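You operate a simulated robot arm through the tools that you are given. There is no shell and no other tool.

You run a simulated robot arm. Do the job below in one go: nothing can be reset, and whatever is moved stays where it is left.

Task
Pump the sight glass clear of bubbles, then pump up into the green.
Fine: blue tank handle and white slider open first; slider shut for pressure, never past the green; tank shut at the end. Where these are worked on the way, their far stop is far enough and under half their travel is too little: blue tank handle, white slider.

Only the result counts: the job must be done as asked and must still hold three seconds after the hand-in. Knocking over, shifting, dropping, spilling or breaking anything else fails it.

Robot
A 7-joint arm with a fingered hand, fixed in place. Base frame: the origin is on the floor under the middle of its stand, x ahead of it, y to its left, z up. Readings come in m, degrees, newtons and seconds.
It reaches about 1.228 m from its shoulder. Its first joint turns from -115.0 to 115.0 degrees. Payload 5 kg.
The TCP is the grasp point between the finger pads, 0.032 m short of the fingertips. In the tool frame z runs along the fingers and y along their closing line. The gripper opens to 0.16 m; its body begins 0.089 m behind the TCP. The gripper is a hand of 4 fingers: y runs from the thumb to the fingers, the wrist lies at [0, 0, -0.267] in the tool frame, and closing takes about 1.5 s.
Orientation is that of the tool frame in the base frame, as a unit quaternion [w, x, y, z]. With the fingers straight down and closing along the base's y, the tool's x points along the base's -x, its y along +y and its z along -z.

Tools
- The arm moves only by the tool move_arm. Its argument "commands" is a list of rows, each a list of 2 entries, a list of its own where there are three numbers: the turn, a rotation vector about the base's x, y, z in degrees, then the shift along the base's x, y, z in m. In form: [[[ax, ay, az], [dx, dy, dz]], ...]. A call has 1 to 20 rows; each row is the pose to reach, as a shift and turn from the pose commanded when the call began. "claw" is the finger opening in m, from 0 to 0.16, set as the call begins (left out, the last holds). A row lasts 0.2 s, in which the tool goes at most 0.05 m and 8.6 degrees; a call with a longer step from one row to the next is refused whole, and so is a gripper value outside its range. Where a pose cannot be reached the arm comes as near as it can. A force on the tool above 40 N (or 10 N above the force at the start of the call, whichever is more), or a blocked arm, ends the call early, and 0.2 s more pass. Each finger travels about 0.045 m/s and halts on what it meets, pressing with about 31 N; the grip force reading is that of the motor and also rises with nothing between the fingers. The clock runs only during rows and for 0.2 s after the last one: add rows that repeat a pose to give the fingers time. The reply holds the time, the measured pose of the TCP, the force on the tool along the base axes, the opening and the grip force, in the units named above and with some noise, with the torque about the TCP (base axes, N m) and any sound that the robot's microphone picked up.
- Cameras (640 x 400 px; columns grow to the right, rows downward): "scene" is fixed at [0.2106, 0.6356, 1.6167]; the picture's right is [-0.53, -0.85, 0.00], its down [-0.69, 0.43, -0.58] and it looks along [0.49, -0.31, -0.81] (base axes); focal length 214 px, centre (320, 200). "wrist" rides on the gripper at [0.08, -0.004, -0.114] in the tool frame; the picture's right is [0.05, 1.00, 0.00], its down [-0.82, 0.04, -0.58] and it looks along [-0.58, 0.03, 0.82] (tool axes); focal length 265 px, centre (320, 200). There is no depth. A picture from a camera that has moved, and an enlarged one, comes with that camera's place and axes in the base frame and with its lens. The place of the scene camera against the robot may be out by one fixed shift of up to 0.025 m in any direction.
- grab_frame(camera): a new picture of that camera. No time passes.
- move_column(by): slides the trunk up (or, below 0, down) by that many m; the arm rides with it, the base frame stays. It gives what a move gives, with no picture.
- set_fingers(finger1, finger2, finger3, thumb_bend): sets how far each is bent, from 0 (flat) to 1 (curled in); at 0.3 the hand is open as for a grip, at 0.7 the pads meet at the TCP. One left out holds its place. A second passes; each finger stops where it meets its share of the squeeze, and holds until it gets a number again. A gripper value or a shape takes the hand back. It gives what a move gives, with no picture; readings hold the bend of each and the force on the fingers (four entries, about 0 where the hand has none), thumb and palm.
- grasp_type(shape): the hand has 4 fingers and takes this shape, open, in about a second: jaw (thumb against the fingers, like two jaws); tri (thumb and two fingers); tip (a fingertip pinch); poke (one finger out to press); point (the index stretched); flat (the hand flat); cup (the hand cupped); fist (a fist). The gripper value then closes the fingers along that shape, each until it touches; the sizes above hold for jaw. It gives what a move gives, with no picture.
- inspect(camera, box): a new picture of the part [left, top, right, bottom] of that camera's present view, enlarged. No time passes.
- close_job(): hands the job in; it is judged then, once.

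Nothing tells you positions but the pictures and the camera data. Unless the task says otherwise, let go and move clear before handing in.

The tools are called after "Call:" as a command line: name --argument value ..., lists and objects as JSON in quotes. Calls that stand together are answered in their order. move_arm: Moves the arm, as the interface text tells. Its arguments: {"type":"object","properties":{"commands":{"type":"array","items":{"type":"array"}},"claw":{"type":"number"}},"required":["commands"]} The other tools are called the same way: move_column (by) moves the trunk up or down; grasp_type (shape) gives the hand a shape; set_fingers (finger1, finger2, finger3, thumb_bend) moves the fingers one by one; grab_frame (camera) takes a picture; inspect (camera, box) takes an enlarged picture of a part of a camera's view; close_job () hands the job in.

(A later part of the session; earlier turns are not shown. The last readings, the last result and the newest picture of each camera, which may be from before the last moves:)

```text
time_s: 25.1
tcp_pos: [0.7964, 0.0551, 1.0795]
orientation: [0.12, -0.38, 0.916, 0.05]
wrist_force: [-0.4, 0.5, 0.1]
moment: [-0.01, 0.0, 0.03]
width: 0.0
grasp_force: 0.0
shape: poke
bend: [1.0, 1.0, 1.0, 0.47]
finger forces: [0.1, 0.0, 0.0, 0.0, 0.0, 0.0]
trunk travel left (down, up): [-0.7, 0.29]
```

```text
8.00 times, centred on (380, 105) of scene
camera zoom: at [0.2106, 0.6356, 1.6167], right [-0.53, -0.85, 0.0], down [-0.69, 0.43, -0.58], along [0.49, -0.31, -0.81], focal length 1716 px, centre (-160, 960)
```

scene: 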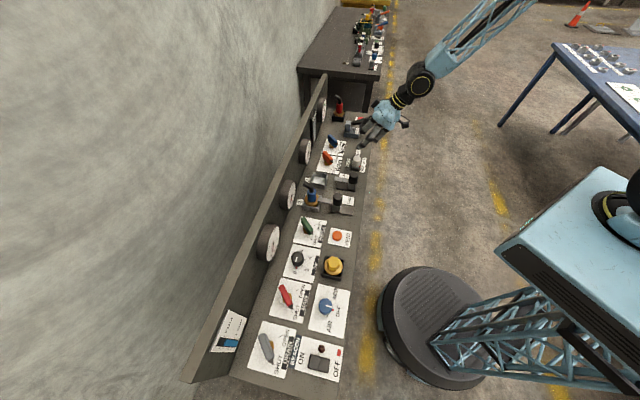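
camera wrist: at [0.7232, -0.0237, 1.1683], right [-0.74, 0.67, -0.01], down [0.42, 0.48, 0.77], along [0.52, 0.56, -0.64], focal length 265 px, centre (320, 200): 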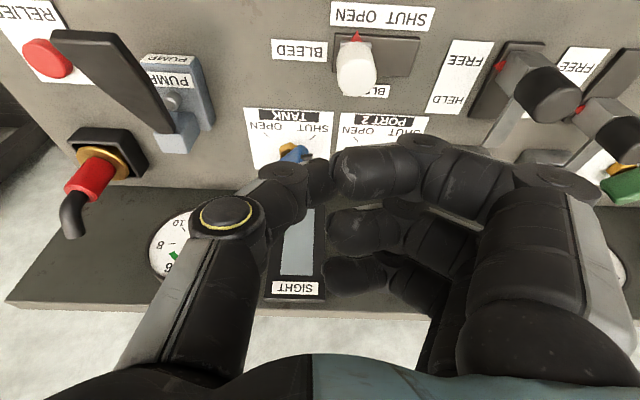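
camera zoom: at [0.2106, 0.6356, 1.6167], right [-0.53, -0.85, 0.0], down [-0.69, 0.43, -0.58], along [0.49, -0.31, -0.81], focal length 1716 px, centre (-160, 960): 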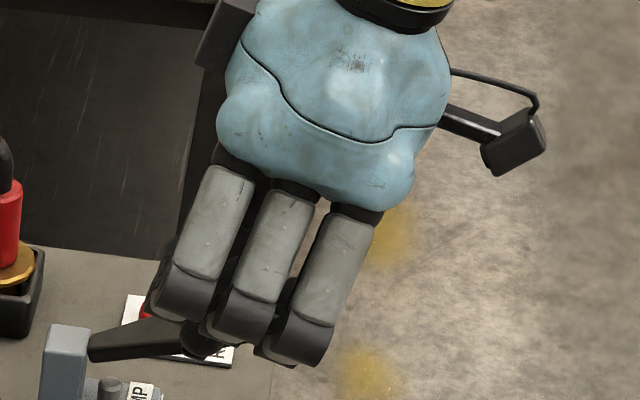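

"Poke" isn't a clear single tip, so I go back to the jaw: hover over the TANK handle with the jaw open 0.09 m, so that closing will first align the handle and then a turn of the hand will open it.

Call:
grasp_type --shape "jaw"

Call:
move_arm --commands '[[[0, 0, 0], [0.02, 0.01, 0]], [[0, 0, 0], [0.04, 0.02, 0]], [[0, 0, 0], [0.06, 0.03, 0]], [[0, 0, 0], [0.08, 0.04, 0]], [[0, 0, 0], [0.1, 0.05, 0]], [[0, 0, 0], [0.1134, 0.0563, 0]], [[0, 0, 0], [0.1134, 0.0563, 0]], [[0, 0, 0], [0.1134, 0.0563, 0]]]' --claw 0.09

Call:
grab_frame --camera "wrist"

Call:
inspect --camera "scene" --box '[290, 80, 418, 160]'

```text
time_s: 26.0
tcp_pos: [0.7958, 0.0544, 1.0796]
orientation: [0.121, -0.38, 0.916, 0.05]
wrist_force: [-0.3, -1.1, -0.1]
moment: [-0.04, -0.02, 0.01]
width: 0.1599
grasp_force: 0.2
shape: jaw
bend: [0.3, 0.3, 0.3, 0.3]
finger forces: [0.0, 0.0, 0.0, 0.0, 0.0, 0.0]
trunk travel left (down, up): [-0.7, 0.29]
```

```text
time_s: 27.8
tcp_pos: [0.909, 0.1129, 1.0796]
orientation: [0.12, -0.38, 0.916, 0.05]
wrist_force: [0.2, 0.2, 0.0]
moment: [0.0, 0.01, -0.03]
width: 0.0908
grasp_force: 0.1
shape: jaw
bend: [0.71, 0.71, 0.71, 0.7]
finger forces: [0.0, 0.0, 0.1, 0.0, 0.0, 0.0]
trunk travel left (down, up): [-0.7, 0.29]
```

```text
taken
camera wrist: at [0.8369, 0.0328, 1.1689], right [-0.74, 0.67, -0.01], down [0.42, 0.48, 0.77], along [0.52, 0.56, -0.64], focal length 265 px, centre (320, 200)
```

wrist: 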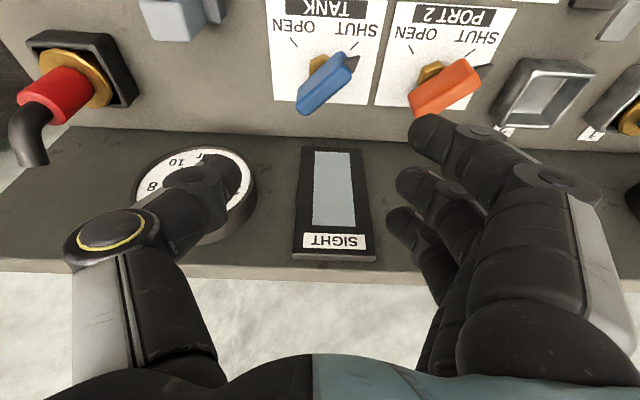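

```text
5.00 times, centred on (354, 120) of scene
camera zoom: at [0.2106, 0.6356, 1.6167], right [-0.53, -0.85, 0.0], down [-0.69, 0.43, -0.58], along [0.49, -0.31, -0.81], focal length 1072 px, centre (150, 600)
```

zoom: 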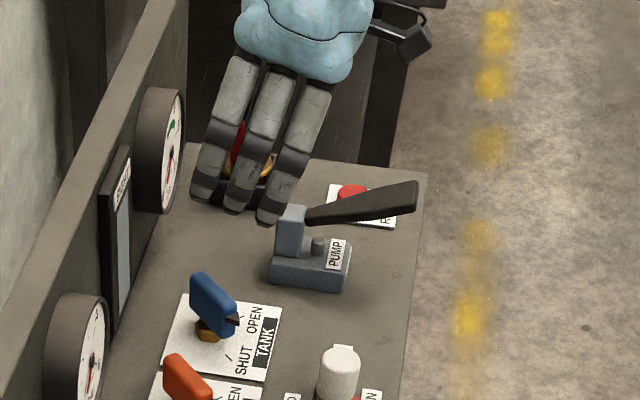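

The TANK handle lies between the jaws, centre about u=0.56, b=0.737. I lower the hand straight down around it to z≈0.924.

Call:
move_arm --commands '[[[0, 0, 0], [0.001, 0.001, -0.02]], [[0, 0, 0], [0.001, 0.001, -0.045]], [[0, 0, 0], [0.001, 0.001, -0.07]], [[0, 0, 0], [0.001, 0.001, -0.095]], [[0, 0, 0], [0.001, 0.001, -0.115]], [[0, 0, 0], [0.001, 0.001, -0.13]], [[0, 0, 0], [0.001, 0.001, -0.145]], [[0, 0, 0], [0.001, 0.001, -0.155]]]'

Call:
grab_frame --camera "wrist"

Call:
inspect --camera "scene" --box '[290, 80, 418, 160]'

```text
time_s: 29.6
tcp_pos: [0.9107, 0.1131, 0.9243]
orientation: [0.12, -0.38, 0.916, 0.05]
wrist_force: [-0.2, -0.3, 0.8]
moment: [0.03, 0.01, 0.0]
width: 0.0909
grasp_force: 0.0
shape: jaw
bend: [0.71, 0.71, 0.71, 0.7]
finger forces: [0.0, 0.0, 0.0, 0.0, 0.0, 0.0]
trunk travel left (down, up): [-0.7, 0.29]
```

```text
taken
camera wrist: at [0.838, 0.0336, 1.0134], right [-0.74, 0.67, -0.01], down [0.42, 0.48, 0.77], along [0.52, 0.56, -0.64], focal length 265 px, centre (320, 200)
```

wrist: 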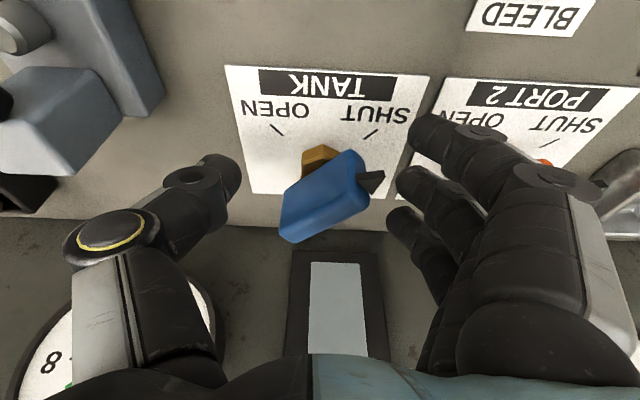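

```text
5.00 times, centred on (354, 120) of scene
camera zoom: at [0.2106, 0.6356, 1.6167], right [-0.53, -0.85, 0.0], down [-0.69, 0.43, -0.58], along [0.49, -0.31, -0.81], focal length 1072 px, centre (150, 600)
```

zoom: 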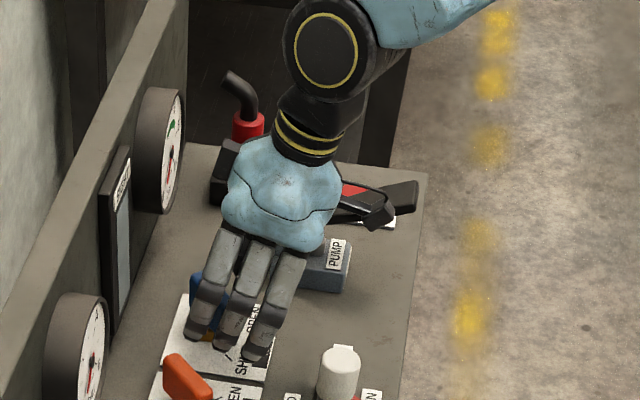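

The handle is between fingers and thumb with nothing touched. I close the jaw gently, which should swing the handle toward the middle.

Call:
move_arm --commands '[[[0, 0, 0], [0, 0, 0]], [[0, 0, 0], [0, 0, 0]], [[0, 0, 0], [0, 0, 0]], [[0, 0, 0], [0, 0, 0]], [[0, 0, 0], [0, 0, 0]], [[0, 0, 0], [0, 0, 0]]]' --claw 0.03

Call:
grab_frame --camera "wrist"

```text
time_s: 31.0
tcp_pos: [0.9095, 0.1131, 0.926]
orientation: [0.12, -0.379, 0.916, 0.051]
wrist_force: [-8.9, 2.8, 3.7]
moment: [0.16, 0.27, 0.22]
width: 0.033
grasp_force: 0.0
shape: jaw
bend: [0.73, 0.71, 0.73, 0.7]
finger forces: [0.0, 9.4, 0.0, 0.0, 0.0, 0.0]
trunk travel left (down, up): [-0.7, 0.29]
```

```text
taken
camera wrist: at [0.837, 0.0343, 1.014], right [-0.74, 0.67, -0.01], down [0.42, 0.48, 0.77], along [0.52, 0.56, -0.64], focal length 265 px, centre (320, 200)
```

wrist: 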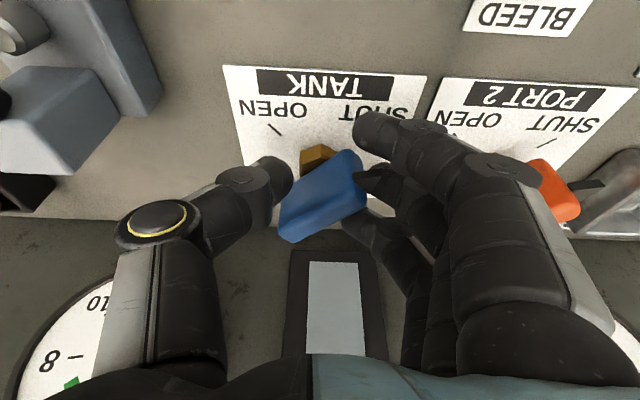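

Finger 2 met the handle just in front of its axis and thumb opposed it, so it didn't turn. I'll reopen slightly, shift 1.5 cm toward the wall so the front finger pushes the handle's front end with the thumb at its axis, and close again.

Call:
move_arm --commands '[[[0, 0, 0], [0, 0, 0]], [[0, 0, 0], [0, 0, 0]], [[0, 0, 0], [0.0, 0.0, 0]], [[0, 0, 0], [0.005, 0.005, 0]], [[0, 0, 0], [0.0105, 0.0105, 0]], [[0, 0, 0], [0.0105, 0.0105, 0]]]' --claw 0.08

Call:
move_arm --commands '[[[0, 0, 0], [0, 0, 0]], [[0, 0, 0], [0, 0, 0]], [[0, 0, 0], [0, 0, 0]], [[0, 0, 0], [0, 0, 0]], [[0, 0, 0], [0, 0, 0]], [[0, 0, 0], [0, 0, 0]], [[0, 0, 0], [0, 0, 0]]]' --claw 0.02

Call:
grab_frame --camera "wrist"

```text
time_s: 32.4
tcp_pos: [0.9207, 0.1225, 0.9254]
orientation: [0.12, -0.38, 0.916, 0.05]
wrist_force: [0.3, 0.0, -0.2]
moment: [0.0, 0.01, -0.04]
width: 0.0792
grasp_force: 0.1
shape: jaw
bend: [0.72, 0.72, 0.72, 0.7]
finger forces: [0.0, 0.1, 0.0, 0.0, 0.0, 0.1]
trunk travel left (down, up): [-0.7, 0.29]
```

```text
time_s: 34.0
tcp_pos: [0.9189, 0.1237, 0.9239]
orientation: [0.12, -0.379, 0.916, 0.05]
wrist_force: [-6.6, 2.6, -0.2]
moment: [0.06, 0.2, 0.04]
width: 0.0219
grasp_force: 0.2
shape: jaw
bend: [0.72, 0.71, 0.72, 0.7]
finger forces: [3.5, 3.6, 0.0, 0.0, 0.0, 0.0]
trunk travel left (down, up): [-0.7, 0.29]
```

```text
taken
camera wrist: at [0.8477, 0.0444, 1.0134], right [-0.74, 0.67, -0.01], down [0.42, 0.48, 0.77], along [0.52, 0.56, -0.64], focal length 265 px, centre (320, 200)
```

wrist: 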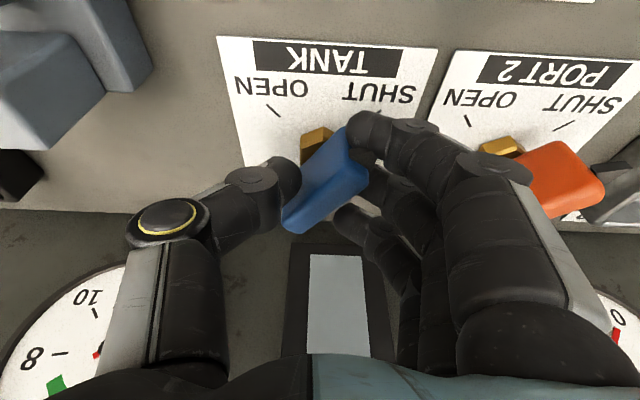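

The handle began turning with the front finger pushing. Now I squeeze fully and rotate the hand counter-clockwise about the handle's axis, 45° in small steps.

Call:
move_arm --commands '[[[0, 0, 0], [0, 0, 0]], [[0, 0, 0], [0, 0, 0]], [[0, 0, 0], [0, 0, 0]], [[0, 0, 5], [0, 0, 0]], [[0, 0, 10], [0, 0, 0]], [[0, 0, 15], [0, 0, 0]], [[0, 0, 20], [0, 0, 0]], [[0, 0, 25], [0, 0, 0]]]' --claw 0.0

Call:
grab_frame --camera "wrist"

Call:
inspect --camera "scene" --box '[290, 80, 418, 160]'

```text
time_s: 35.8
tcp_pos: [0.9232, 0.1212, 0.9249]
orientation: [0.108, -0.569, 0.812, 0.074]
wrist_force: [13.4, -10.7, -2.8]
moment: [-0.37, -0.26, -0.19]
width: 0.0121
grasp_force: 31.2
shape: jaw
bend: [0.72, 0.72, 0.69, 0.7]
finger forces: [11.3, 8.2, 7.8, 0.0, 33.9, 0.0]
trunk travel left (down, up): [-0.7, 0.29]
```

```text
taken
camera wrist: at [0.8905, 0.0187, 1.0129], right [-0.96, 0.3, -0.01], down [0.18, 0.61, 0.77], along [0.24, 0.73, -0.64], focal length 265 px, centre (320, 200)
```

wrist: 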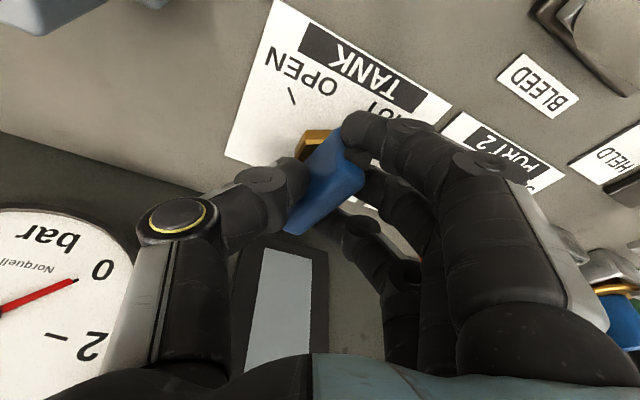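

```text
5.00 times, centred on (354, 120) of scene
camera zoom: at [0.2106, 0.6356, 1.6167], right [-0.53, -0.85, 0.0], down [-0.69, 0.43, -0.58], along [0.49, -0.31, -0.81], focal length 1072 px, centre (150, 600)
```

zoom: 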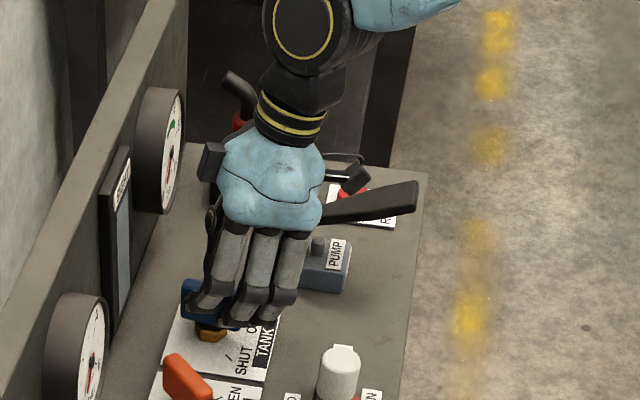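

The handle turns with the hand. I continue another 25° counter-clockwise.

Call:
move_arm --commands '[[[0, 0, 5], [0, 0, 0]], [[0, 0, 10], [0, 0, 0]], [[0, 0, 15], [0, 0, 0]], [[0, 0, 20], [0, 0, 0]], [[0, 0, 25], [0, 0, 0]]]'

Call:
grab_frame --camera "wrist"

Call:
inspect --camera "scene" --box '[290, 80, 418, 160]'

```text
time_s: 37.1
tcp_pos: [0.9256, 0.1195, 0.9244]
orientation: [-0.089, 0.729, -0.673, -0.091]
wrist_force: [18.5, -11.6, -7.5]
moment: [-0.41, -0.38, -0.29]
width: 0.0126
grasp_force: 31.4
shape: jaw
bend: [0.73, 0.73, 0.69, 0.7]
finger forces: [12.0, 6.9, 6.7, 0.0, 35.2, 0.1]
trunk travel left (down, up): [-0.7, 0.29]
stopped in row 5: the force on the tool passed its limit at 41 N (the readings are from after the stop); the commanded pose is now the measured one
```

```text
taken
camera wrist: at [0.9378, 0.0135, 1.0141], right [-0.99, -0.13, -0.02], down [-0.1, 0.64, 0.77], along [-0.09, 0.76, -0.64], focal length 265 px, centre (320, 200)
```

wrist: 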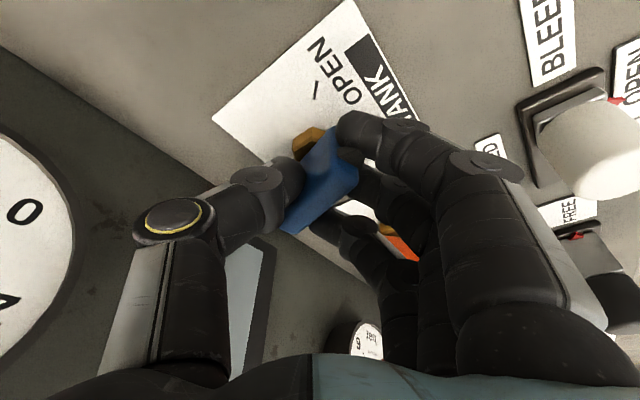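

```text
5.00 times, centred on (354, 120) of scene
camera zoom: at [0.2106, 0.6356, 1.6167], right [-0.53, -0.85, 0.0], down [-0.69, 0.43, -0.58], along [0.49, -0.31, -0.81], focal length 1072 px, centre (150, 600)
```

zoom: 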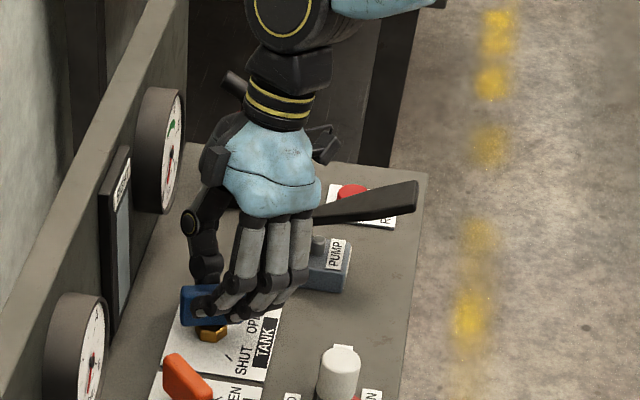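

The force limit was reached with the handle pointing at OPEN, so it is at its stop. I open the jaw slightly and lift straight up, then check.

Call:
move_arm --commands '[[[0, 0, 0], [0, 0, 0]], [[0, 0, 0], [0, 0, 0]], [[0, 0, 0], [0, 0, 0]], [[0, 0, 0], [0, 0, 0]], [[0, 0, 0], [0, 0, 0.01]], [[0, 0, 0], [0, 0, 0.03]], [[0, 0, 0], [0, 0, 0.06]], [[0, 0, 0], [0, 0, 0.1]], [[0, 0, 0], [0, 0, 0.14]]]' --claw 0.055

Call:
grab_frame --camera "wrist"

Call:
inspect --camera "scene" --box '[290, 80, 418, 160]'

```text
time_s: 39.1
tcp_pos: [0.9215, 0.1207, 1.0652]
orientation: [-0.089, 0.729, -0.672, -0.094]
wrist_force: [-0.8, -0.4, -0.1]
moment: [-0.01, -0.06, -0.01]
width: 0.0544
grasp_force: 0.0
shape: jaw
bend: [0.73, 0.73, 0.73, 0.7]
finger forces: [0.0, 0.0, 0.0, 0.0, 0.1, 0.1]
trunk travel left (down, up): [-0.7, 0.29]
```

```text
taken
camera wrist: at [0.9346, 0.0141, 1.155], right [-0.99, -0.13, -0.02], down [-0.1, 0.63, 0.77], along [-0.09, 0.76, -0.64], focal length 265 px, centre (320, 200)
```

wrist: 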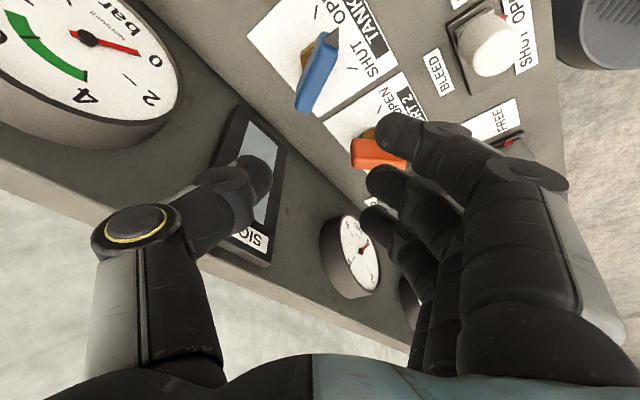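

```text
5.00 times, centred on (354, 120) of scene
camera zoom: at [0.2106, 0.6356, 1.6167], right [-0.53, -0.85, 0.0], down [-0.69, 0.43, -0.58], along [0.49, -0.31, -0.81], focal length 1072 px, centre (150, 600)
```

zoom: 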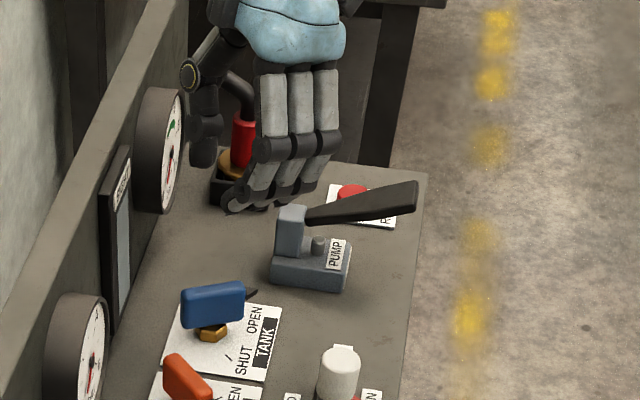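

TANK handle appears at OPEN; I zoom in to verify its angle before going on.

Call:
inspect --camera "wrist" --box '[240, 0, 400, 120]'

Call:
inspect --camera "scene" --box '[318, 128, 350, 160]'

```text
3.33 times, centred on (320, 60) of wrist
camera zoom: at [0.9346, 0.0141, 1.155], right [-0.99, -0.13, -0.02], down [-0.1, 0.63, 0.77], along [-0.09, 0.76, -0.64], focal length 885 px, centre (320, 667)
```

zoom: 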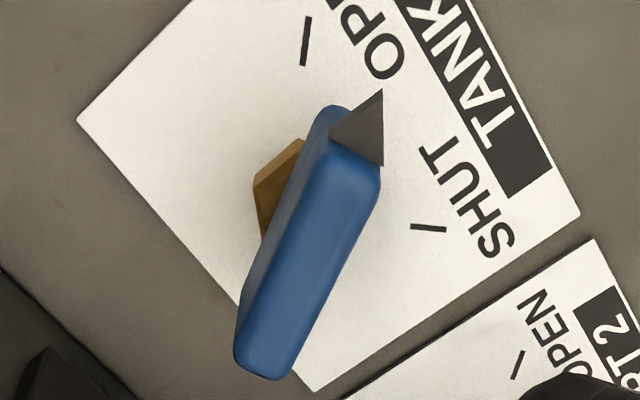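

```text
12.50 times, centred on (334, 144) of scene
camera zoom: at [0.2106, 0.6356, 1.6167], right [-0.53, -0.85, 0.0], down [-0.69, 0.43, -0.58], along [0.49, -0.31, -0.81], focal length 2681 px, centre (145, 900)
```

zoom: 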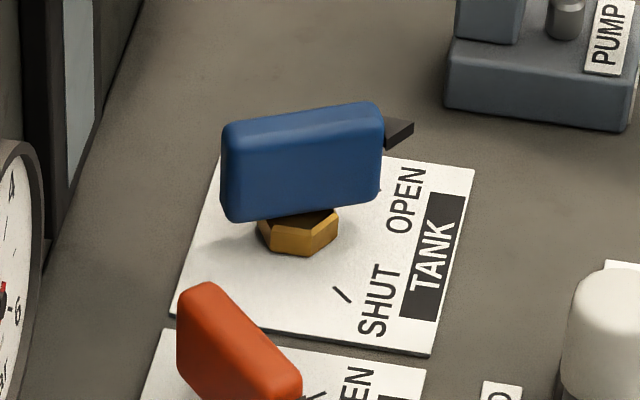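

The handle is about 75° of its 90° travel; its axis is really near (0.932, 0.131). I'll re-grip it aligned (yaw back 18°), centred on the true axis, and finish the turn.

Call:
move_arm --commands '[[[0, 0, -6], [0.003, 0.003, 0]], [[0, 0, -12], [0.006, 0.006, 0]], [[0, 0, -18], [0.009, 0.009, 0]], [[0, 0, -18], [0.009, 0.009, -0.03]], [[0, 0, -18], [0.009, 0.009, -0.06]], [[0, 0, -18], [0.009, 0.009, -0.085]]]'

Call:
grab_frame --camera "wrist"

```text
time_s: 40.5
tcp_pos: [0.9323, 0.1304, 0.9808]
orientation: [0.104, -0.615, 0.778, 0.079]
wrist_force: [0.0, 0.2, 1.1]
moment: [0.01, 0.02, 0.0]
width: 0.0547
grasp_force: 0.0
shape: jaw
bend: [0.73, 0.73, 0.73, 0.7]
finger forces: [0.0, 0.0, 0.0, 0.0, 0.1, 0.0]
trunk travel left (down, up): [-0.7, 0.29]
```

```text
taken
camera wrist: at [0.9118, 0.026, 1.0691], right [-0.98, 0.18, -0.02], down [0.1, 0.63, 0.77], along [0.15, 0.75, -0.64], focal length 265 px, centre (320, 200)
```

wrist: 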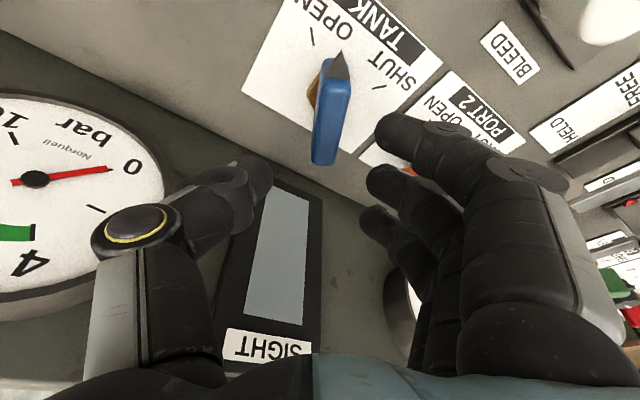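

Handle is aligned with the jaws. I lower, close, and turn the rest of the way.

Call:
move_arm --commands '[[[0, 0, 0], [0, 0, -0.02]], [[0, 0, 0], [0, 0, -0.04]], [[0, 0, 0], [0, 0, -0.057]], [[0, 0, 0], [0, 0, -0.057]]]'

Call:
move_arm --commands '[[[0, 0, 0], [0, 0, 0]], [[0, 0, 0], [0, 0, 0]], [[0, 0, 0], [0, 0, 0]], [[0, 0, 0], [0, 0, 0]], [[0, 0, 0], [0, 0, 0]]]' --claw 0.0

Call:
grab_frame --camera "wrist"

```text
time_s: 41.5
tcp_pos: [0.9334, 0.1314, 0.9225]
orientation: [0.103, -0.614, 0.778, 0.079]
wrist_force: [-0.2, -0.2, 0.1]
moment: [0.02, 0.0, -0.03]
width: 0.0546
grasp_force: 0.1
shape: jaw
bend: [0.73, 0.73, 0.73, 0.7]
finger forces: [0.0, 0.0, 0.0, 0.1, 0.0, 0.1]
trunk travel left (down, up): [-0.7, 0.29]
```

```text
time_s: 42.7
tcp_pos: [0.9307, 0.1317, 0.9227]
orientation: [0.102, -0.615, 0.778, 0.079]
wrist_force: [-1.2, 1.3, -1.8]
moment: [0.02, 0.1, -0.01]
width: 0.014
grasp_force: 31.0
shape: jaw
bend: [0.73, 0.72, 0.72, 0.7]
finger forces: [9.3, 9.4, 9.8, 0.1, 26.5, 0.0]
trunk travel left (down, up): [-0.7, 0.29]
```

```text
taken
camera wrist: at [0.9106, 0.0263, 1.012], right [-0.98, 0.18, -0.02], down [0.1, 0.63, 0.77], along [0.15, 0.75, -0.64], focal length 265 px, centre (320, 200)
```

wrist: 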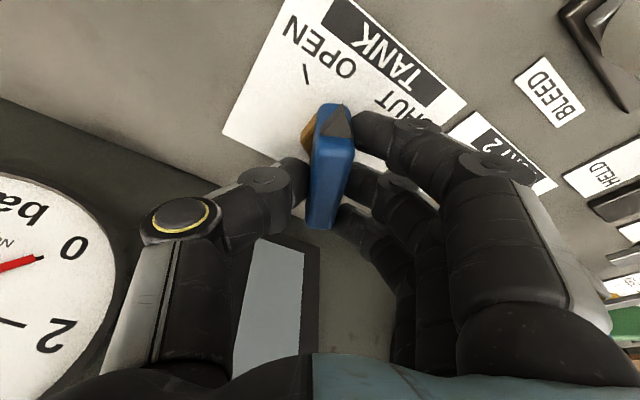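

Excellent, an even, aligned grip with all three fingers. Now I rotate the hand counter-clockwise in small steps to the stop.

Call:
move_arm --commands '[[[0, 0, 3], [0, 0, 0]], [[0, 0, 6], [0, 0, 0]], [[0, 0, 9], [0, 0, 0]], [[0, 0, 12], [0, 0, 0]], [[0, 0, 15], [0, 0, 0]], [[0, 0, 18], [0, 0, 0]], [[0, 0, 21], [0, 0, 0]]]'

Call:
grab_frame --camera "wrist"

```text
time_s: 44.3
tcp_pos: [0.9316, 0.1331, 0.9238]
orientation: [-0.087, 0.747, -0.652, -0.097]
wrist_force: [-2.6, 8.5, -8.3]
moment: [0.01, 0.12, -0.4]
width: 0.0139
grasp_force: 31.6
shape: jaw
bend: [0.72, 0.72, 0.72, 0.7]
finger forces: [12.6, 9.8, 8.3, 0.0, 27.9, 0.0]
trunk travel left (down, up): [-0.7, 0.29]
```

```text
taken
camera wrist: at [0.9502, 0.0268, 1.0123], right [-0.98, -0.18, -0.02], down [-0.13, 0.63, 0.77], along [-0.13, 0.76, -0.64], focal length 265 px, centre (320, 200)
```

wrist: 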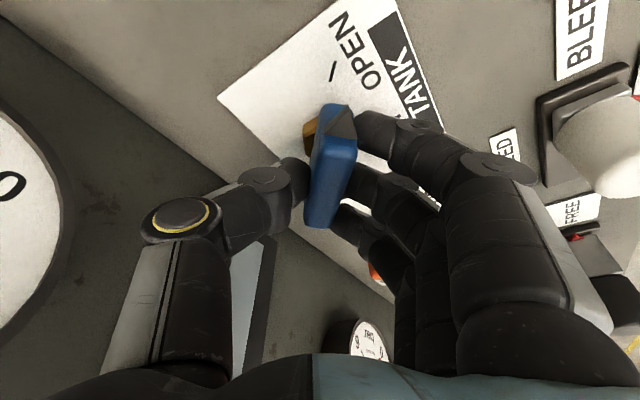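

The handle now lines up with the OPEN mark and slight slip shows it is at the stop. Release and lift clear.

Call:
move_arm --commands '[[[0, 0, 0], [0, 0, 0]], [[0, 0, 0], [0, 0, 0]], [[0, 0, 0], [0, 0, 0]], [[0, 0, 0], [0, 0, 0]], [[0, 0, 0], [0, 0, 0.01]], [[0, 0, 0], [0, 0, 0.03]], [[0, 0, 0], [0, 0, 0.06]], [[0, 0, 0], [0, 0, 0.1]], [[0, 0, 0], [0, 0, 0.145]]]' --claw 0.055

Call:
inspect --camera "wrist" --box '[240, 0, 400, 120]'

Call:
inspect --camera "scene" --box '[318, 128, 350, 160]'

```text
time_s: 46.3
tcp_pos: [0.9318, 0.1317, 1.0682]
orientation: [-0.087, 0.746, -0.653, -0.096]
wrist_force: [-1.1, 0.3, -1.0]
moment: [0.03, -0.04, -0.06]
width: 0.0546
grasp_force: 0.1
shape: jaw
bend: [0.73, 0.73, 0.73, 0.7]
finger forces: [0.1, 0.0, 0.0, 0.0, 0.1, 0.0]
trunk travel left (down, up): [-0.7, 0.29]
```

```text
3.33 times, centred on (320, 60) of wrist
camera zoom: at [0.9496, 0.0264, 1.1579], right [-0.98, -0.18, -0.02], down [-0.13, 0.63, 0.77], along [-0.13, 0.76, -0.64], focal length 885 px, centre (320, 667)
```

zoom: 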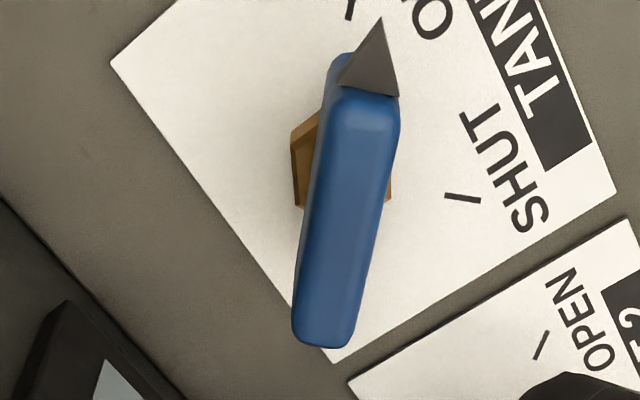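

```text
12.50 times, centred on (334, 144) of scene
camera zoom: at [0.2106, 0.6356, 1.6167], right [-0.53, -0.85, 0.0], down [-0.69, 0.43, -0.58], along [0.49, -0.31, -0.81], focal length 2681 px, centre (145, 900)
```

zoom: 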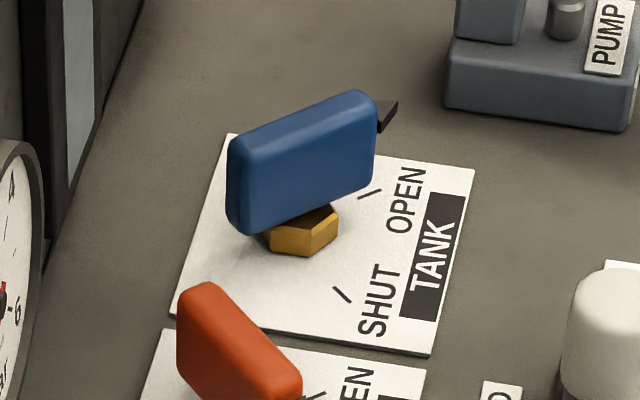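

TANK is fully OPEN (handle parallel to its mark). Next I go to the pump lever (u≈0.686, tip near b≈0.56, z≈0.98), turning the hand back to square with the panel.

Call:
move_arm --commands '[[[0, 0, -7.5], [-0.004, -0.026, 0.01]], [[0, 0, -15], [-0.008, -0.052, 0.02]], [[0, 0, -22.5], [-0.013, -0.078, 0.025]], [[0, 0, -30], [-0.018, -0.104, 0.025]], [[0, 0, -37.5], [-0.023, -0.13, 0.025]], [[0, 0, -45], [-0.028, -0.156, 0.025]], [[0, 0, -52.8], [-0.033, -0.182, 0.025]], [[0, 0, -52.8], [-0.038, -0.208, 0.025]]]' --claw 0.08

Call:
grab_frame --camera "wrist"

Call:
inspect --camera "scene" --box '[290, 80, 418, 160]'

```text
time_s: 48.1
tcp_pos: [0.8933, -0.0785, 1.0935]
orientation: [0.12, -0.377, 0.917, 0.048]
wrist_force: [0.2, -1.4, 0.1]
moment: [0.0, 0.0, 0.0]
width: 0.0793
grasp_force: 0.1
shape: jaw
bend: [0.72, 0.72, 0.72, 0.7]
finger forces: [0.1, 0.1, 0.0, 0.0, 0.1, 0.1]
trunk travel left (down, up): [-0.7, 0.29]
```

```text
taken
camera wrist: at [0.8207, -0.1563, 1.183], right [-0.74, 0.67, -0.02], down [0.42, 0.48, 0.77], along [0.53, 0.56, -0.64], focal length 265 px, centre (320, 200)
```

wrist: 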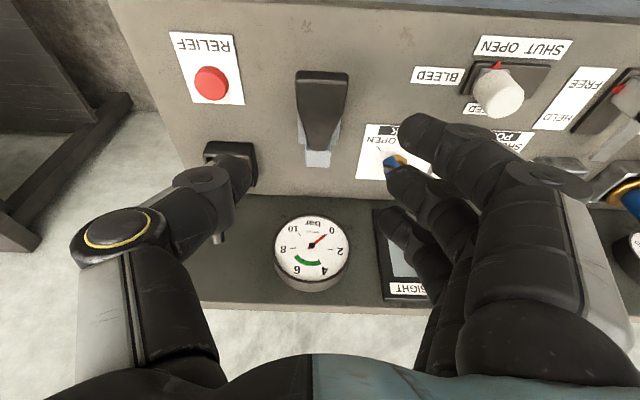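

```text
5.00 times, centred on (354, 120) of scene
camera zoom: at [0.2106, 0.6356, 1.6167], right [-0.53, -0.85, 0.0], down [-0.69, 0.43, -0.58], along [0.49, -0.31, -0.81], focal length 1072 px, centre (150, 600)
```

zoom: 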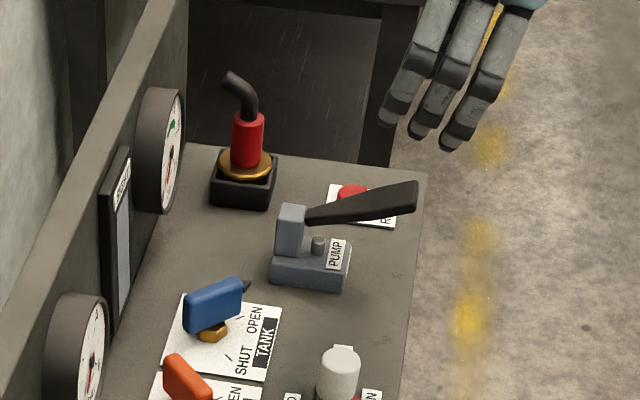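

The lever is centred below the jaw (u≈0.687). I make the hand vertical and lower around the lever near its end.

Call:
move_arm --commands '[[[-5.3, 5.3, 0], [0.003, 0.003, 0]], [[-10.6, 10.6, 0], [0.0064, 0.0064, 0]], [[-10.6, 10.6, 0], [0.0064, 0.0064, -0.03]], [[-10.6, 10.6, 0], [0.0064, 0.0064, -0.06]], [[-10.6, 10.6, 0], [0.0064, 0.0064, -0.085]], [[-10.6, 10.6, 0], [0.0064, 0.0064, -0.105]], [[-10.6, 10.6, 0], [0.0064, 0.0064, -0.119]]]'

Call:
grab_frame --camera "wrist"

Call:
inspect --camera "scene" --box '[290, 80, 418, 160]'

```text
time_s: 49.7
tcp_pos: [0.9006, -0.0713, 0.9738]
orientation: [0.0, -0.382, 0.924, -0.003]
wrist_force: [0.1, 0.0, 0.0]
moment: [0.0, -0.01, 0.02]
width: 0.0791
grasp_force: 0.1
shape: jaw
bend: [0.72, 0.72, 0.72, 0.7]
finger forces: [0.0, 0.1, 0.0, 0.0, 0.0, 0.1]
trunk travel left (down, up): [-0.7, 0.29]
```

```text
taken
camera wrist: at [0.8467, -0.13, 1.0883], right [-0.74, 0.67, 0.0], down [0.55, 0.61, 0.58], along [0.39, 0.42, -0.82], focal length 265 px, centre (320, 200)
```

wrist: 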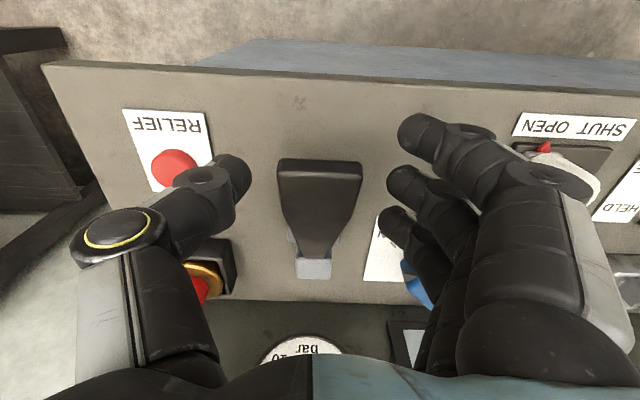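

```text
5.00 times, centred on (354, 120) of scene
camera zoom: at [0.2106, 0.6356, 1.6167], right [-0.53, -0.85, 0.0], down [-0.69, 0.43, -0.58], along [0.49, -0.31, -0.81], focal length 1072 px, centre (150, 600)
```

zoom: 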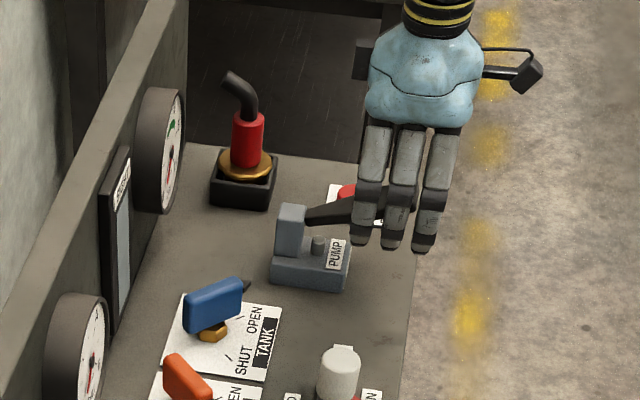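

Lever is between thumb and fingers. I close the grip on it.

Call:
move_arm --commands '[[[0, 0, 0], [0, 0, 0]], [[0, 0, 0], [0, 0, 0]], [[0, 0, 0], [0, 0, 0]], [[0, 0, 0], [0, 0, 0]], [[0, 0, 0], [0, 0, 0]]]' --claw 0.0

Call:
grab_frame --camera "wrist"

```text
time_s: 50.9
tcp_pos: [0.9017, -0.0705, 0.9747]
orientation: [0.0, -0.382, 0.924, -0.002]
wrist_force: [1.7, -1.4, -1.2]
moment: [0.0, -0.01, 0.15]
width: 0.0293
grasp_force: 14.2
shape: jaw
bend: [0.66, 0.73, 0.73, 0.7]
finger forces: [0.4, 4.4, 4.7, 0.0, 11.7, 0.0]
trunk travel left (down, up): [-0.7, 0.29]
```

```text
taken
camera wrist: at [0.8467, -0.13, 1.0882], right [-0.74, 0.67, 0.0], down [0.55, 0.61, 0.58], along [0.39, 0.42, -0.82], focal length 265 px, centre (320, 200)
```

wrist: 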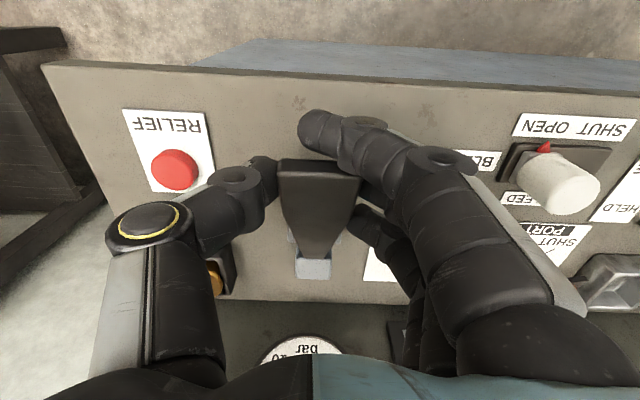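

Gripped. Now a trial downward stroke along the lever's arc to feel the resistance.

Call:
move_arm --commands '[[[0, 0, 0], [-0.002, -0.002, -0.006]], [[0, 0, 0], [-0.004, -0.004, -0.012]], [[0, 0, 0], [-0.006, -0.006, -0.018]], [[0, 0, 0], [-0.007, -0.007, -0.025]], [[0, 0, 0], [-0.008, -0.008, -0.0325]], [[0, 0, 0], [-0.009, -0.009, -0.04]]]'

Call:
grab_frame --camera "wrist"

Call:
inspect --camera "scene" --box '[290, 80, 418, 160]'

```text
time_s: 52.3
tcp_pos: [0.8907, -0.0799, 0.9341]
orientation: [-0.001, -0.383, 0.924, -0.002]
wrist_force: [0.4, 0.5, 0.9]
moment: [-0.01, 0.02, -0.05]
width: 0.0145
grasp_force: 30.8
shape: jaw
bend: [0.69, 0.75, 0.75, 0.75]
finger forces: [0.0, 0.1, 0.1, 0.0, 0.1, 0.0]
trunk travel left (down, up): [-0.7, 0.29]
```

```text
taken
camera wrist: at [0.8364, -0.1389, 1.0474], right [-0.74, 0.67, 0.0], down [0.55, 0.61, 0.57], along [0.39, 0.42, -0.82], focal length 265 px, centre (320, 200)
```

wrist: 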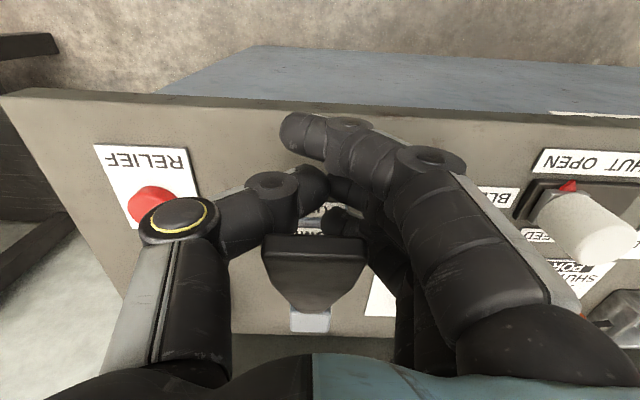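

```text
5.00 times, centred on (354, 120) of scene
camera zoom: at [0.2106, 0.6356, 1.6167], right [-0.53, -0.85, 0.0], down [-0.69, 0.43, -0.58], along [0.49, -0.31, -0.81], focal length 1072 px, centre (150, 600)
```

zoom: 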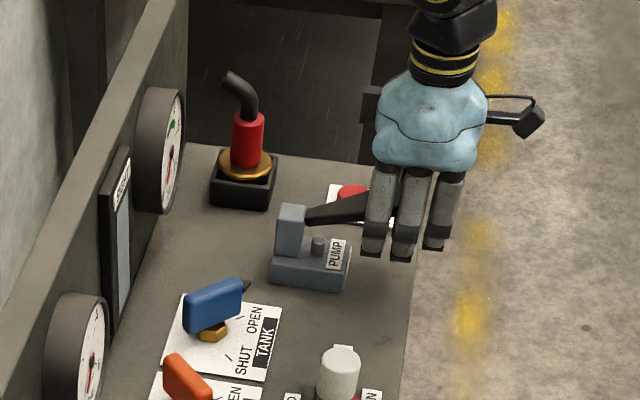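

The grip slipped down off the lever, which stayed up, so it must be pressed from above. I open, lift clear, and will press with the closed fist instead.

Call:
move_arm --commands '[[[0, 0, 0], [0, 0, 0]], [[0, 0, 0], [0, 0, 0]], [[0, 0, 0], [0, 0, 0]], [[0, 0, 0], [0, 0, 0]], [[0, 0, 0], [0, 0, 0.02]], [[0, 0, 0], [0.002, 0.002, 0.06]], [[0, 0, 0], [0.002, 0.002, 0.1]], [[0, 0, 0], [0.002, 0.002, 0.13]], [[0, 0, 0], [0.002, 0.002, 0.15]]]' --claw 0.09

Call:
grab_frame --camera "wrist"

Call:
inspect --camera "scene" --box '[290, 80, 418, 160]'

```text
time_s: 54.3
tcp_pos: [0.8931, -0.0779, 1.085]
orientation: [0.0, -0.382, 0.924, -0.003]
wrist_force: [-0.2, 1.0, 0.8]
moment: [-0.02, -0.03, 0.02]
width: 0.0893
grasp_force: 0.0
shape: jaw
bend: [0.71, 0.72, 0.72, 0.7]
finger forces: [0.0, 0.0, 0.1, 0.1, 0.1, 0.1]
trunk travel left (down, up): [-0.7, 0.29]
```

```text
taken
camera wrist: at [0.839, -0.1373, 1.1994], right [-0.74, 0.67, 0.0], down [0.55, 0.61, 0.58], along [0.39, 0.42, -0.82], focal length 265 px, centre (320, 200)
```

wrist: 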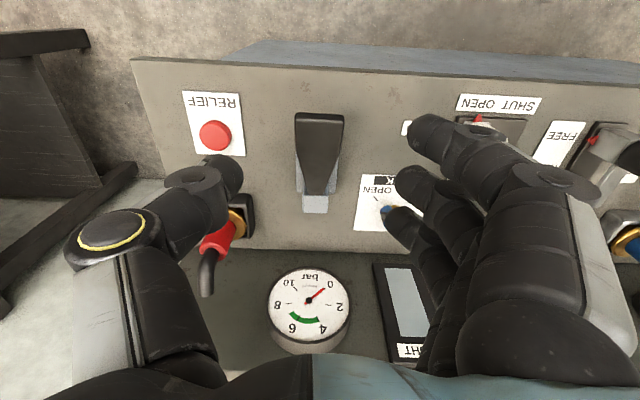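

```text
5.00 times, centred on (354, 120) of scene
camera zoom: at [0.2106, 0.6356, 1.6167], right [-0.53, -0.85, 0.0], down [-0.69, 0.43, -0.58], along [0.49, -0.31, -0.81], focal length 1072 px, centre (150, 600)
```

zoom: 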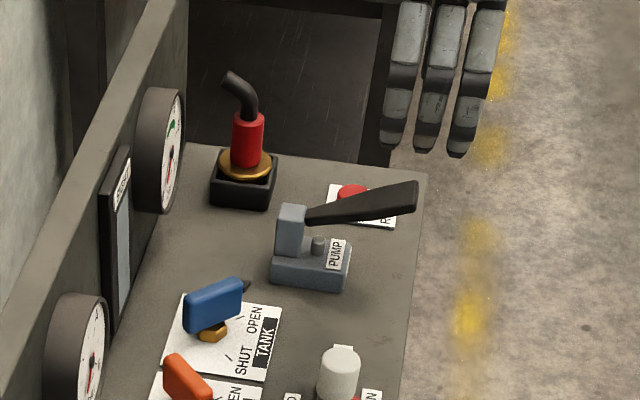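

The lever and surroundings are undisturbed. I make a fist and lower it onto the lever's end.

Call:
grasp_type --shape "fist"

Call:
move_arm --commands '[[[0, 0, 0], [0, 0, -0.03]], [[0, 0, 0], [0, 0, -0.06]], [[0, 0, 0], [0, 0, -0.075]], [[0, 0, 0], [0, 0, -0.09]], [[0, 0, 0], [0, 0, -0.1]]]'

Call:
inspect --camera "scene" --box '[290, 80, 418, 160]'

Call:
grab_frame --camera "wrist"

```text
time_s: 55.2
tcp_pos: [0.893, -0.0786, 1.0851]
orientation: [0.0, -0.382, 0.924, -0.002]
wrist_force: [-0.4, 0.2, 0.0]
moment: [0.03, 0.03, 0.03]
width: 0.0
grasp_force: 0.1
shape: fist
bend: [1.0, 1.0, 1.0, 0.55]
finger forces: [0.1, 0.1, 0.1, 0.0, 0.1, 0.0]
trunk travel left (down, up): [-0.7, 0.29]
```

```text
time_s: 56.4
tcp_pos: [0.8949, -0.0777, 0.9849]
orientation: [0.001, -0.382, 0.924, -0.002]
wrist_force: [0.5, -0.6, 0.4]
moment: [-0.01, -0.02, 0.01]
width: 0.0
grasp_force: 0.0
shape: fist
bend: [1.0, 1.0, 1.0, 0.55]
finger forces: [0.0, 0.0, 0.0, 0.1, 1.3, 0.0]
trunk travel left (down, up): [-0.7, 0.29]
```

```text
5.00 times, centred on (354, 120) of scene
camera zoom: at [0.2106, 0.6356, 1.6167], right [-0.53, -0.85, 0.0], down [-0.69, 0.43, -0.58], along [0.49, -0.31, -0.81], focal length 1072 px, centre (150, 600)
```

zoom: 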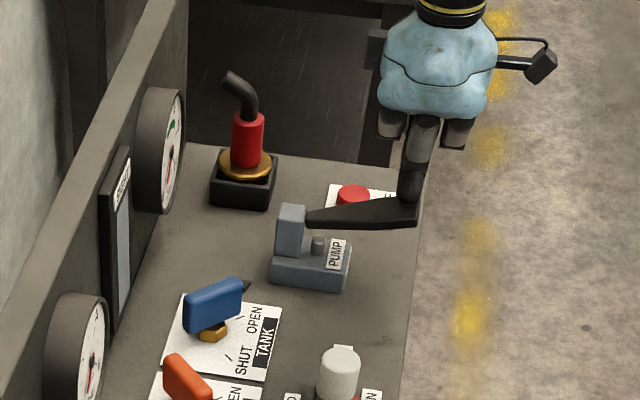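

```text
taken
camera wrist: at [0.8397, -0.1365, 1.0987], right [-0.74, 0.67, -0.01], down [0.55, 0.61, 0.58], along [0.39, 0.42, -0.82], focal length 265 px, centre (320, 200)
```

wrist: 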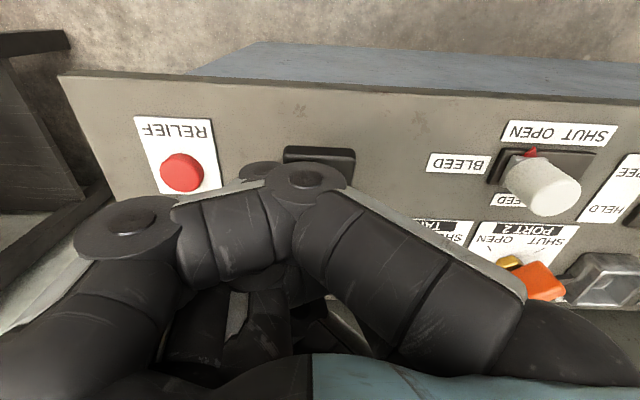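

The fist's thumb is already pressing the lever down easily (little force). I continue the downstroke to its bottom.

Call:
move_arm --commands '[[[0, 0, 0], [0, 0, -0.01]], [[0, 0, 0], [0, 0, -0.02]], [[0, 0, 0], [0, 0, -0.03]], [[0, 0, 0], [0, 0, -0.04]]]'

Call:
inspect --camera "scene" --box '[290, 80, 418, 160]'

```text
time_s: 57.4
tcp_pos: [0.8928, -0.0788, 0.9435]
orientation: [0.001, -0.381, 0.925, -0.003]
wrist_force: [0.2, -0.4, 3.1]
moment: [0.01, 0.02, 0.01]
width: 0.0
grasp_force: 0.2
shape: fist
bend: [1.0, 1.0, 1.0, 0.55]
finger forces: [0.0, 0.0, 0.0, 0.0, 3.4, 0.0]
trunk travel left (down, up): [-0.7, 0.29]
```

```text
5.00 times, centred on (354, 120) of scene
camera zoom: at [0.2106, 0.6356, 1.6167], right [-0.53, -0.85, 0.0], down [-0.69, 0.43, -0.58], along [0.49, -0.31, -0.81], focal length 1072 px, centre (150, 600)
```

zoom: 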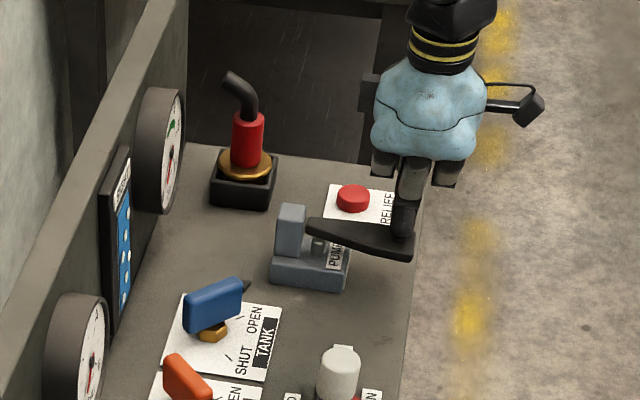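

The sight glass now shows blue fluid with bubbles, so the pump works. I press a little more to find the bottom, then raise to see whether the lever springs back.

Call:
move_arm --commands '[[[0, 0, 0], [0, 0, -0.008]], [[0, 0, 0], [0, 0, -0.016]]]'

Call:
inspect --camera "scene" --box '[290, 80, 418, 160]'

Call:
move_arm --commands '[[[0, 0, 0], [0, 0, 0.02]], [[0, 0, 0], [0, 0, 0.045]], [[0, 0, 0], [0, 0, 0.07]], [[0, 0, 0], [0, 0, 0.085]]]'

Call:
inspect --camera "scene" --box '[290, 80, 418, 160]'

```text
time_s: 58.0
tcp_pos: [0.8943, -0.0788, 0.9324]
orientation: [0.003, -0.382, 0.924, -0.004]
wrist_force: [4.2, -5.0, 22.0]
moment: [-0.07, -0.21, -0.05]
width: 0.0
grasp_force: 0.0
shape: fist
bend: [1.0, 1.0, 1.0, 0.58]
finger forces: [0.1, 0.0, 0.0, 0.0, 21.8, 0.1]
trunk travel left (down, up): [-0.7, 0.29]
```

```text
5.00 times, centred on (354, 120) of scene
camera zoom: at [0.2106, 0.6356, 1.6167], right [-0.53, -0.85, 0.0], down [-0.69, 0.43, -0.58], along [0.49, -0.31, -0.81], focal length 1072 px, centre (150, 600)
```

zoom: 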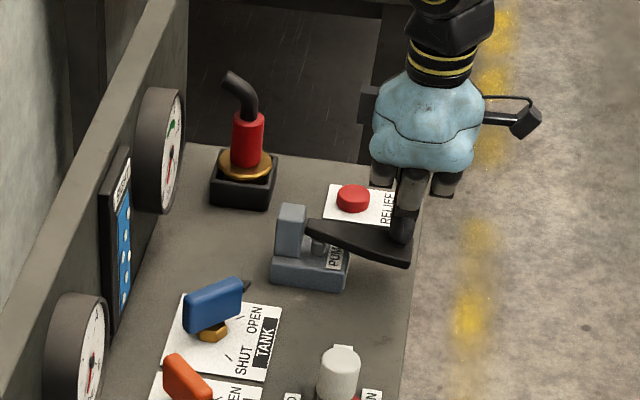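

```text
time_s: 59.0
tcp_pos: [0.8927, -0.0765, 1.0124]
orientation: [0.001, -0.382, 0.924, -0.003]
wrist_force: [0.2, 0.3, -0.4]
moment: [0.01, -0.01, 0.02]
width: 0.0001
grasp_force: 0.1
shape: fist
bend: [1.0, 1.0, 1.0, 0.55]
finger forces: [0.1, 0.0, 0.1, 0.0, 0.0, 0.0]
trunk travel left (down, up): [-0.7, 0.29]
```

```text
5.00 times, centred on (354, 120) of scene
camera zoom: at [0.2106, 0.6356, 1.6167], right [-0.53, -0.85, 0.0], down [-0.69, 0.43, -0.58], along [0.49, -0.31, -0.81], focal length 1072 px, centre (150, 600)
```

zoom: 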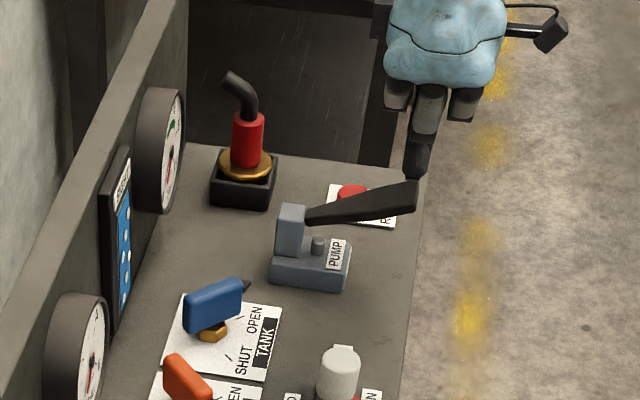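

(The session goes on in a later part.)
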